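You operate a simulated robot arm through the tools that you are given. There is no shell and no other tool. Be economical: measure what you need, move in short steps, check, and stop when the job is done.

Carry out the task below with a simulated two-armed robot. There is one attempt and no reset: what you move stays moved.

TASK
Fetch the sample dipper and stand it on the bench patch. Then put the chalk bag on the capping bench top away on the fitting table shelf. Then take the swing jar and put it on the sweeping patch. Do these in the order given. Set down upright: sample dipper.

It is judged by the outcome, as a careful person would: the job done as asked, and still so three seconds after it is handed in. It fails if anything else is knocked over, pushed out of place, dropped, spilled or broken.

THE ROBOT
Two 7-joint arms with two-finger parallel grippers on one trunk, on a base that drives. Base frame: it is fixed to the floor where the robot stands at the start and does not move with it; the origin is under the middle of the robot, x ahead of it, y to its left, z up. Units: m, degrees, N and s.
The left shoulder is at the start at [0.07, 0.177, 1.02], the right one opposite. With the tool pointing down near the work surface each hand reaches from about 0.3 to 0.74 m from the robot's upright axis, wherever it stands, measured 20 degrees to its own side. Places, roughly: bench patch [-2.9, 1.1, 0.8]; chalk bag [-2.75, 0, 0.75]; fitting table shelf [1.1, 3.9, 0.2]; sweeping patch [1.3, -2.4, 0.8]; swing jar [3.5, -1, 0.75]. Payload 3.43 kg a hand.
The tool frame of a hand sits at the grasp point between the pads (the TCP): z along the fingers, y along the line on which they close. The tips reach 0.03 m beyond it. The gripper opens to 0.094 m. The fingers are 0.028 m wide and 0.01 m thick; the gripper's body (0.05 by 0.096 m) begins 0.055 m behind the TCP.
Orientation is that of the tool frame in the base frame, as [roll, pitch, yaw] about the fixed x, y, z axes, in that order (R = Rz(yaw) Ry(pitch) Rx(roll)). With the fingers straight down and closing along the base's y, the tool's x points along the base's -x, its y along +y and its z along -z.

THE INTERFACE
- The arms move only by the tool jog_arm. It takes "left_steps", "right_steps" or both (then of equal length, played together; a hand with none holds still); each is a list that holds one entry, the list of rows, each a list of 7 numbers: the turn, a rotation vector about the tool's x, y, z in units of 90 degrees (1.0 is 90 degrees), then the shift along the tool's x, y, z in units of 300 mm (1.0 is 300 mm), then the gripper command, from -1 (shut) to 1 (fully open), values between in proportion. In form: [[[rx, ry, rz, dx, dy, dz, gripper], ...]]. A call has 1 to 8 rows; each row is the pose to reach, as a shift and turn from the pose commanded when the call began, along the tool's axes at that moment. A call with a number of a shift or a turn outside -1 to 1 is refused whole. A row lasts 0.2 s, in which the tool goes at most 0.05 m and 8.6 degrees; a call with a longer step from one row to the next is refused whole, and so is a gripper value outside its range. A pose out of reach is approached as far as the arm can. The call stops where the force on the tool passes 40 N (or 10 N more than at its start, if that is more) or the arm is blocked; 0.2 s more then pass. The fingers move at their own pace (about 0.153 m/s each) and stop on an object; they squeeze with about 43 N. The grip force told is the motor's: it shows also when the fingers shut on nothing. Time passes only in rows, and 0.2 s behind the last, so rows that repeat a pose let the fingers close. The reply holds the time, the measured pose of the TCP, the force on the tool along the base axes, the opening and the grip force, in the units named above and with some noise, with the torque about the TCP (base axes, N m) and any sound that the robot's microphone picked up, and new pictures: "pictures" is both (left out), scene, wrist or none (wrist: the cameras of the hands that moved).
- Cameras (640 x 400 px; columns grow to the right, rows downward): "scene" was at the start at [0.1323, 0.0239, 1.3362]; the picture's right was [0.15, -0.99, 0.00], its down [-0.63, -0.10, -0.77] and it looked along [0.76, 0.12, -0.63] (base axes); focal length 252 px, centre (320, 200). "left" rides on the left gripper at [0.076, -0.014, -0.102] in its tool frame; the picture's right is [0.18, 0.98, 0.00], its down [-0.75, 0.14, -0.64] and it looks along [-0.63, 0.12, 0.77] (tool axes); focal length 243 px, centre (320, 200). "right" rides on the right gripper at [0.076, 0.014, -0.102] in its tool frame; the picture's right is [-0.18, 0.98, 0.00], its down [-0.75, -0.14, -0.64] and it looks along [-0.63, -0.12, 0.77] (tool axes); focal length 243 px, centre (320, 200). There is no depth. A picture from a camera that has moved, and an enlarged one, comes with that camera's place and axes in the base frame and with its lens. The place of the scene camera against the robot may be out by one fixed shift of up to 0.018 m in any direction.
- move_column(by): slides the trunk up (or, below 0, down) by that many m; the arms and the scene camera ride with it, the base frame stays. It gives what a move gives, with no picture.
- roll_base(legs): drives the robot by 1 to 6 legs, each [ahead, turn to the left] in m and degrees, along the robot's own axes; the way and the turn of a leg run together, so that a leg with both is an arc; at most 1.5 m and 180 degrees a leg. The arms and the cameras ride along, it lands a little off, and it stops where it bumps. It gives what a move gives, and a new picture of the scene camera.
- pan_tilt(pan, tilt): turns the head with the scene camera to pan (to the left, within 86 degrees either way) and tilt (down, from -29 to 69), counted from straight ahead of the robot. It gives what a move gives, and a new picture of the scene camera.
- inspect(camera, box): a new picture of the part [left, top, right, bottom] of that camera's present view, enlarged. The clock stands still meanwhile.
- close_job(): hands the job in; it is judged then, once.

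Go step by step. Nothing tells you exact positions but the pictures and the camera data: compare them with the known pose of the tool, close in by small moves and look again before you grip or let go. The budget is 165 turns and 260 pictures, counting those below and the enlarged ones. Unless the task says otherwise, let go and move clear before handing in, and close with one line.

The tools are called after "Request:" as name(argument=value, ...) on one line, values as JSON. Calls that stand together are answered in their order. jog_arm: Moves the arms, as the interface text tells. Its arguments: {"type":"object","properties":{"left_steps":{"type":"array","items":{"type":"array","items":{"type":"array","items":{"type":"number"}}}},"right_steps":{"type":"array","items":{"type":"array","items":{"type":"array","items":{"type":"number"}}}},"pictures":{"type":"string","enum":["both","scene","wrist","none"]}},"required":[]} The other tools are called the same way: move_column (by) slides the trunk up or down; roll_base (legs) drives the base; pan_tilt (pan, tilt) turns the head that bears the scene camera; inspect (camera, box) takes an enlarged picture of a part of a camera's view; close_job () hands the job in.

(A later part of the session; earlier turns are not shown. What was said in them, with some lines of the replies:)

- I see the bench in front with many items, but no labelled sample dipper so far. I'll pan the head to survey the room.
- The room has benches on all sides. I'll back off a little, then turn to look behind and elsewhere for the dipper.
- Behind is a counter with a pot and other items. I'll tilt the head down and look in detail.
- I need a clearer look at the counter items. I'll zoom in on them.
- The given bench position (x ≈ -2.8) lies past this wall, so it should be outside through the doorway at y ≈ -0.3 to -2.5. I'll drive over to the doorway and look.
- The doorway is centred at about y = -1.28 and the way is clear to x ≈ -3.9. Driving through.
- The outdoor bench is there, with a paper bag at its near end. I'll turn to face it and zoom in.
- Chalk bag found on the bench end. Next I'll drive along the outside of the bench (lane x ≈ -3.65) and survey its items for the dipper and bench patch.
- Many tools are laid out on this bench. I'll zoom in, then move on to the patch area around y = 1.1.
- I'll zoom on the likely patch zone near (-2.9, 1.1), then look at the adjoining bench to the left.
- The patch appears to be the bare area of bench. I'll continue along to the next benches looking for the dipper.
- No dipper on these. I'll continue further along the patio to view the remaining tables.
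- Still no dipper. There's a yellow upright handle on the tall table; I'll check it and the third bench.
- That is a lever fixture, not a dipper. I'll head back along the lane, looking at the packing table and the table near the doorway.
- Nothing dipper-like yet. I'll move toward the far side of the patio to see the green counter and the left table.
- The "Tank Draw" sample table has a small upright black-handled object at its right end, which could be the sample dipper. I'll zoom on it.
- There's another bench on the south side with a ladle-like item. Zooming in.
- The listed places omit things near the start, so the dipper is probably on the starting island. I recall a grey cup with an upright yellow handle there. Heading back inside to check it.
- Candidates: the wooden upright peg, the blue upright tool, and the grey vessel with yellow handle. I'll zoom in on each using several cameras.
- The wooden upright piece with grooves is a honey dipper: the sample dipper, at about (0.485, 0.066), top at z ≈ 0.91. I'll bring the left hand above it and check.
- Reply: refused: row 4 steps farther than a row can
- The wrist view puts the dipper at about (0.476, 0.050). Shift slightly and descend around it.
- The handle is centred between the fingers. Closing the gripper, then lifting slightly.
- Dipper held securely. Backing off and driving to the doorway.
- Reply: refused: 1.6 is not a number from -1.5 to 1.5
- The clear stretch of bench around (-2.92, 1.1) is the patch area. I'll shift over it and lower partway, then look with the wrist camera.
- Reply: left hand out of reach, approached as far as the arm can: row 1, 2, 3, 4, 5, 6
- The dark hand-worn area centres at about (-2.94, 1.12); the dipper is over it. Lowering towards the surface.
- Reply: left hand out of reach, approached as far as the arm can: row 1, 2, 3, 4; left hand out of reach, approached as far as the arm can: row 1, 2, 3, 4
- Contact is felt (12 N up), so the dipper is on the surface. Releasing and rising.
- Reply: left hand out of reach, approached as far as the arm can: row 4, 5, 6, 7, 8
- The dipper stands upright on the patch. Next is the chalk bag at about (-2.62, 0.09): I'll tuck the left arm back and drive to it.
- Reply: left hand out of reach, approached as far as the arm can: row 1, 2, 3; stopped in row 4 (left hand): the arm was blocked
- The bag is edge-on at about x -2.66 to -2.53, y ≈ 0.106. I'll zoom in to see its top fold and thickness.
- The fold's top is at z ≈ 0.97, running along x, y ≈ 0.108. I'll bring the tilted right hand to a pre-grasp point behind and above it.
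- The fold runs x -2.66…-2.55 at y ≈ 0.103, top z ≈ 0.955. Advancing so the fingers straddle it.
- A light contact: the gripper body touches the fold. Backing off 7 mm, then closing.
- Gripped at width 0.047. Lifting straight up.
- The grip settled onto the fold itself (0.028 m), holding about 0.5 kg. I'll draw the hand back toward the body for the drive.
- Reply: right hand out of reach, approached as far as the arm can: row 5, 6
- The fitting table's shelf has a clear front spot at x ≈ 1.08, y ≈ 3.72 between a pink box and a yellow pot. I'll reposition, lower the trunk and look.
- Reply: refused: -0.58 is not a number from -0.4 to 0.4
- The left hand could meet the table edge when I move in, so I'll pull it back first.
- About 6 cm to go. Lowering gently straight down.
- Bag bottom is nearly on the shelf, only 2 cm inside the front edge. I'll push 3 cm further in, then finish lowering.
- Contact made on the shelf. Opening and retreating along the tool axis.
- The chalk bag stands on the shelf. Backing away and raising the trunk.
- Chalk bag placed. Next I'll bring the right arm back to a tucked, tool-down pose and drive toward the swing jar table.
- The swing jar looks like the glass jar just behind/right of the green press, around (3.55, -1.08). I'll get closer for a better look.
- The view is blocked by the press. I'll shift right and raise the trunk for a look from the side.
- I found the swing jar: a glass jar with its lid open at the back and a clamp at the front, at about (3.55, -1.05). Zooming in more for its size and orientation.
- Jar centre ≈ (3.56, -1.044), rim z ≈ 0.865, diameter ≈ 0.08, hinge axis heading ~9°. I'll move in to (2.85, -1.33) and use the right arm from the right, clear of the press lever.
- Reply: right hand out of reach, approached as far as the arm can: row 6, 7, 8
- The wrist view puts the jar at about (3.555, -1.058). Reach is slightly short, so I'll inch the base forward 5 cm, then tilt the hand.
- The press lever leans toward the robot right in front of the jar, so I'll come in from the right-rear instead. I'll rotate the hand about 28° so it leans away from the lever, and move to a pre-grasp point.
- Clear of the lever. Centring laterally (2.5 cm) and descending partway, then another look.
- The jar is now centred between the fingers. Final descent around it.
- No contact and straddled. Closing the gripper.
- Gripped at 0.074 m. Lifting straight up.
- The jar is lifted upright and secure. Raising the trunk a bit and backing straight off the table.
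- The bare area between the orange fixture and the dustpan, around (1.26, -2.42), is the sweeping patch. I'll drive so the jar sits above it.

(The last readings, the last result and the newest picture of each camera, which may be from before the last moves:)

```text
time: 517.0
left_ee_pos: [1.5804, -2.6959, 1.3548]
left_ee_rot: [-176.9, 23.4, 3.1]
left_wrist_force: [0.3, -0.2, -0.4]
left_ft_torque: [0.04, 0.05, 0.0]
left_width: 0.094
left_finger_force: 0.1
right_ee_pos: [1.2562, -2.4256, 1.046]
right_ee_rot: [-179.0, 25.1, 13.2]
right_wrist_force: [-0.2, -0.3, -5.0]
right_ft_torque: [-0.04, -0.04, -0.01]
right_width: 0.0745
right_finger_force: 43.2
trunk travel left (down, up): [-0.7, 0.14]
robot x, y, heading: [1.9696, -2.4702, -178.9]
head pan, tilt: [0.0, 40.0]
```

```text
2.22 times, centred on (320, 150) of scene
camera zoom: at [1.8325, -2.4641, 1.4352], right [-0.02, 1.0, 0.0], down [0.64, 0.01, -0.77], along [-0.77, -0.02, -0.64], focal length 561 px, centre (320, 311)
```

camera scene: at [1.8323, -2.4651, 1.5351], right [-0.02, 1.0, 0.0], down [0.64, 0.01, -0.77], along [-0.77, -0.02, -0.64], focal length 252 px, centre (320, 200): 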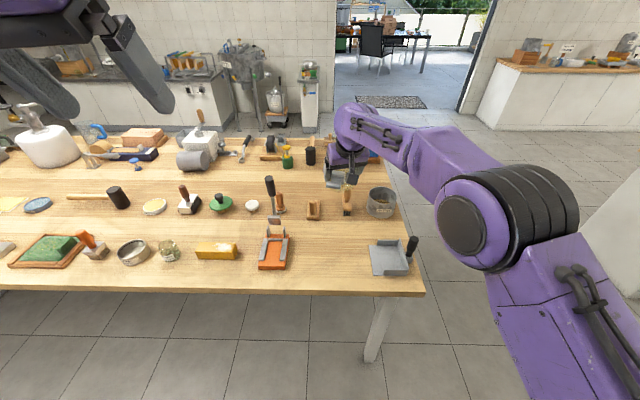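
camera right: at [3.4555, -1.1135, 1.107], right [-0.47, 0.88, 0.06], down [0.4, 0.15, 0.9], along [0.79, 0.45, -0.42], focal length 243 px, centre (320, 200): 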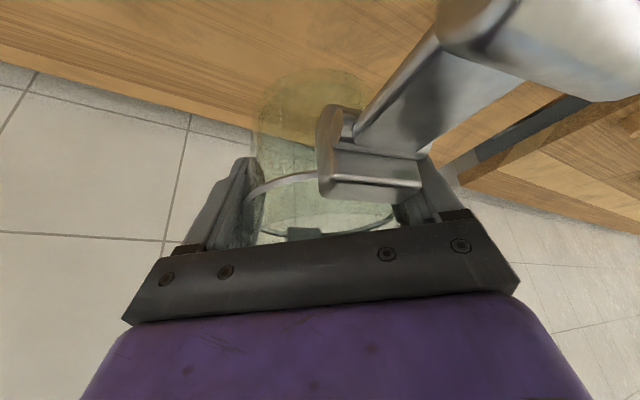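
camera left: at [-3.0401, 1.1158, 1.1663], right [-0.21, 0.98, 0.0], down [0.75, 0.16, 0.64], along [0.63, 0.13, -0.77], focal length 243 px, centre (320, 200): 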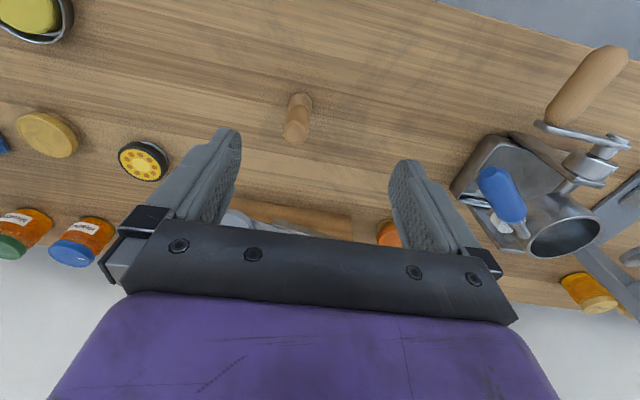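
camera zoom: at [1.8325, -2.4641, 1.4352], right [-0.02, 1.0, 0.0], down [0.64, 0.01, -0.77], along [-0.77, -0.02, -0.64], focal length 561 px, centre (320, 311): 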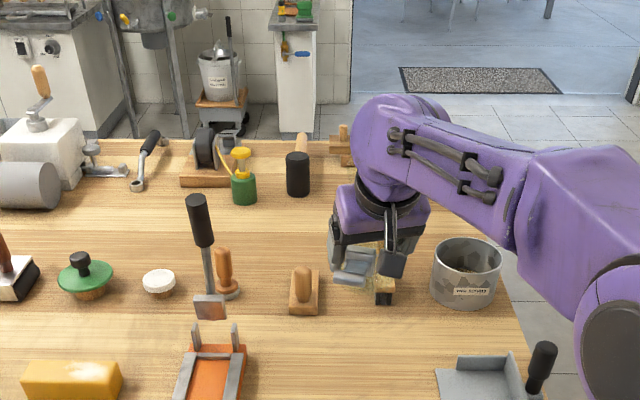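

Request:
move_column(by=-0.1)

Request:
jog_arm(right_steps=[[[0, 0, 0, 0.05, 0, 0.1, -1], [0, 0, 0, 0.1, 0, 0.21, -1], [0, 0, 0, 0.121, 0, 0.257, -1], [0, 0, 0, 0.121, 0, 0.257, -1]]])

Request:
inspect(camera="scene", box=[240, 100, 440, 240])

```text
time: 518.3
left_ee_pos: [1.5812, -2.6941, 1.2562]
left_ee_rot: [-176.7, 23.4, 3.0]
left_wrist_force: [0.0, 0.6, -0.1]
left_ft_torque: [-0.02, -0.03, -0.01]
left_width: 0.0942
left_finger_force: 0.0
right_ee_pos: [1.2558, -2.4254, 0.9458]
right_ee_rot: [-179.0, 25.1, 13.2]
right_wrist_force: [0.7, -0.2, -4.0]
right_ft_torque: [-0.03, 0.0, -0.02]
right_width: 0.0744
right_finger_force: 43.4
trunk travel left (down, up): [-0.6, 0.24]
robot x, y, heading: [1.9683, -2.4747, -178.9]
head pan, tilt: [0.0, 40.0]
```

```text
time: 519.3
left_ee_pos: [1.5819, -2.6958, 1.2557]
left_ee_rot: [-176.8, 23.4, 3.1]
left_wrist_force: [0.5, -0.1, 0.1]
left_ft_torque: [0.0, 0.01, -0.02]
left_width: 0.0943
left_finger_force: 0.1
right_ee_pos: [1.2564, -2.4243, 0.86]
right_ee_rot: [-179.0, 25.0, 13.2]
right_wrist_force: [0.8, -0.4, -3.9]
right_ft_torque: [-0.03, -0.02, -0.04]
right_width: 0.0744
right_finger_force: 42.9
trunk travel left (down, up): [-0.6, 0.24]
robot x, y, heading: [1.9689, -2.4733, -178.8]
head pan, tilt: [0.0, 40.0]
camera scene: at [1.8325, -2.4643, 1.3351], right [-0.02, 1.0, 0.0], down [0.64, 0.01, -0.77], along [-0.77, -0.02, -0.64], focal length 252 px, centre (320, 200)
camera right: at [1.3696, -2.4147, 0.9199], right [0.06, -1.0, 0.06], down [-0.43, 0.03, 0.9], along [-0.9, -0.08, -0.42], focal length 243 px, centre (320, 200)
```

scene: 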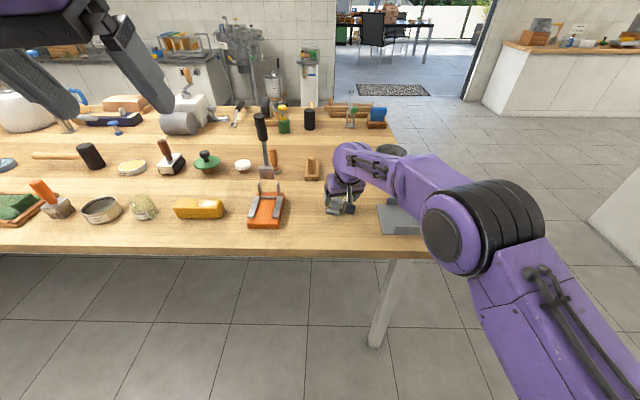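
right: 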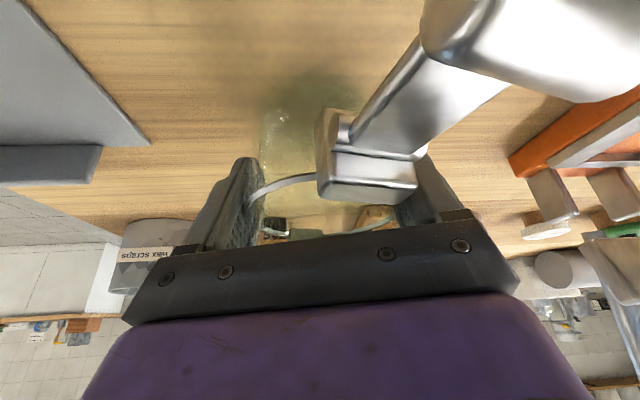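

```text
2.86 times, centred on (340, 170) of scene
camera zoom: at [1.8325, -2.4643, 1.3351], right [-0.02, 1.0, 0.0], down [0.64, 0.01, -0.77], along [-0.77, -0.02, -0.64], focal length 722 px, centre (263, 286)
```

zoom: 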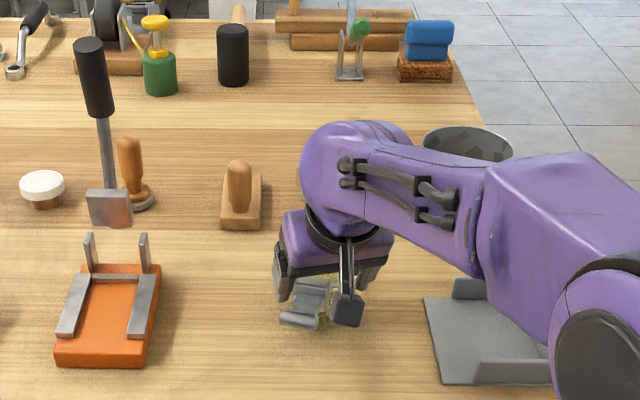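

Request:
jog_arm(right_steps=[[[0, 0, 0, 0.008, 0, 0.018, -1], [0, 0, 0, 0.014, 0, 0.03, -1], [0, 0, 0, 0.018, 0, 0.038, -1], [0, 0, 0, 0.018, 0, 0.038, -1]]], pictures="none")

```text
time: 520.3
left_ee_pos: [1.5818, -2.696, 1.2558]
left_ee_rot: [-176.8, 23.4, 3.2]
left_wrist_force: [0.4, -0.6, -0.3]
left_ft_torque: [-0.02, -0.02, 0.0]
left_width: 0.094
left_finger_force: 0.0
right_ee_pos: [1.2556, -2.4242, 0.8493]
right_ee_rot: [-179.1, 25.3, 13.1]
right_wrist_force: [-1.1, -1.0, 5.2]
right_ft_torque: [0.03, -0.16, -0.01]
right_width: 0.0741
right_finger_force: 42.9
trunk travel left (down, up): [-0.6, 0.24]
robot x, y, heading: [1.9708, -2.4684, -178.9]
head pan, tilt: [0.0, 40.0]
```

Contact at the expected height. Releasing and withdrawing along the tool axis.

Request:
jog_arm(right_steps=[[[0, 0, 0, 0, 0, 0, 0.7], [0, 0, 0, 0, 0, 0, 1], [0, 0, 0, 0, 0, 0, 1], [0, 0, 0, 0, 0, -0.05, 1], [0, 0, 0, 0, 0, -0.15, 1], [0, 0, 0, 0, 0, -0.28, 1], [0, 0, 0, 0, 0, -0.42, 1], [0, 0, 0, -0.05, 0, -0.55, 1]]])

Request:
inspect(camera="scene", box=[240, 120, 440, 260])

```text
time: 522.1
left_ee_pos: [1.5829, -2.694, 1.2562]
left_ee_rot: [-176.8, 23.4, 3.2]
left_wrist_force: [0.4, -1.2, 0.6]
left_ft_torque: [0.01, 0.01, 0.01]
left_width: 0.0939
left_finger_force: 0.1
right_ee_pos: [1.3148, -2.4153, 1.0052]
right_ee_rot: [-179.0, 25.2, 13.1]
right_wrist_force: [-0.1, 0.2, 1.0]
right_ft_torque: [0.02, 0.01, -0.01]
right_width: 0.0939
right_finger_force: 0.0
trunk travel left (down, up): [-0.6, 0.24]
robot x, y, heading: [1.9694, -2.4731, -179.0]
head pan, tilt: [0.0, 40.0]
camera scene: at [1.8336, -2.4642, 1.3352], right [-0.02, 1.0, 0.0], down [0.64, 0.01, -0.77], along [-0.77, -0.02, -0.64], focal length 252 px, centre (320, 200)
camera right: at [1.4287, -2.4047, 1.0664], right [0.06, -1.0, 0.06], down [-0.43, 0.03, 0.9], along [-0.9, -0.08, -0.42], focal length 243 px, centre (320, 200)
```

scene: 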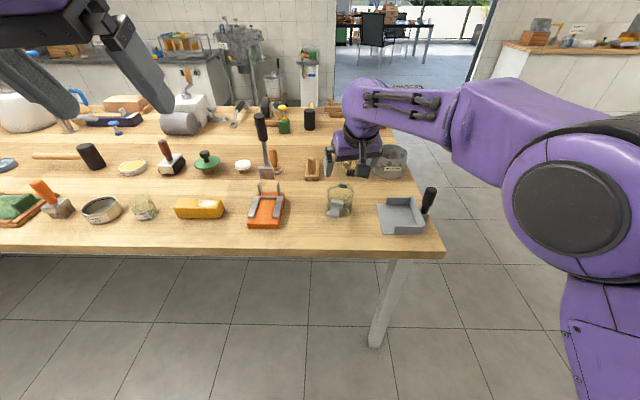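
right: 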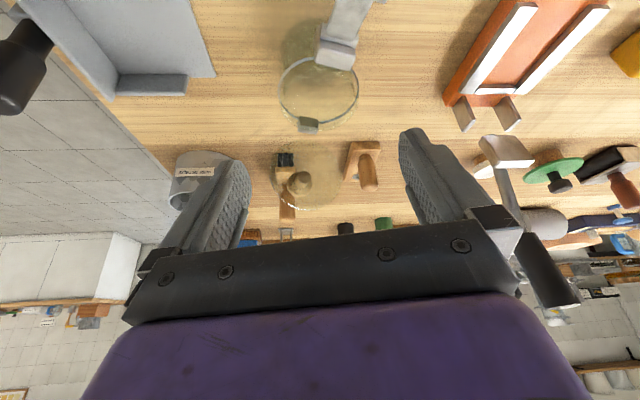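

```text
2.86 times, centred on (340, 190) of scene
camera zoom: at [1.8336, -2.4642, 1.3352], right [-0.02, 1.0, 0.0], down [0.64, 0.01, -0.77], along [-0.77, -0.02, -0.64], focal length 722 px, centre (263, 229)
```

zoom: 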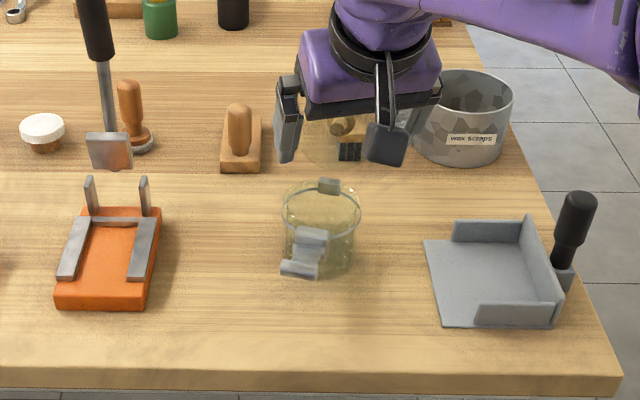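

The jar stands upright on the sweeping patch. Backing clear.

Request:
roll_base(legs=[[-0.4, 0]])

```text
time: 524.6
left_ee_pos: [1.9865, -2.6868, 1.2555]
left_ee_rot: [-176.8, 23.4, 3.2]
left_wrist_force: [0.0, -0.3, 0.0]
left_ft_torque: [0.01, 0.0, -0.01]
left_width: 0.0937
left_finger_force: 0.1
right_ee_pos: [1.7186, -2.4075, 1.0048]
right_ee_rot: [-179.0, 25.1, 13.4]
right_wrist_force: [0.7, -0.1, -0.1]
right_ft_torque: [0.01, -0.02, 0.01]
right_width: 0.0941
right_finger_force: 0.0
trunk travel left (down, up): [-0.6, 0.24]
robot x, y, heading: [2.3769, -2.4647, -178.9]
head pan, tilt: [0.0, 40.0]
camera scene: at [2.2382, -2.4558, 1.3352], right [-0.02, 1.0, 0.0], down [0.64, 0.01, -0.77], along [-0.77, -0.02, -0.64], focal length 252 px, centre (320, 200)
```

scene: 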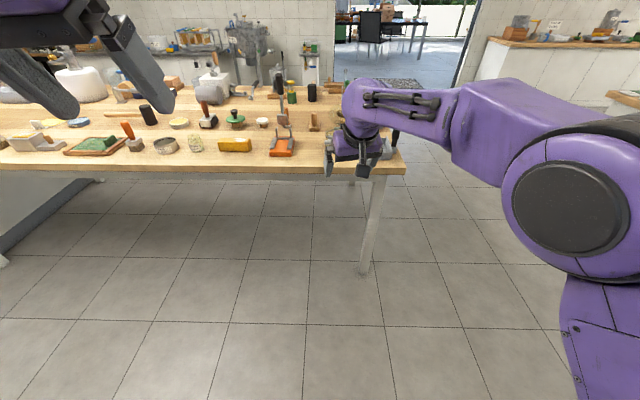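

All three items are placed in the order asked and the robot is clear, so I'm handing in.

Request:
close_job()

```text
The job is handed in.
```

The job is handed in, done in the order given: the sample dipper stands upright on the bench patch, the chalk bag is on the fitting table shelf, and the swing jar is on the sweeping patch. Neither patch had a clear marking, so I set the dipper and jar on the bare bench at the listed positions. I took the wooden honey dipper from the starting bench to be the sample dipper.
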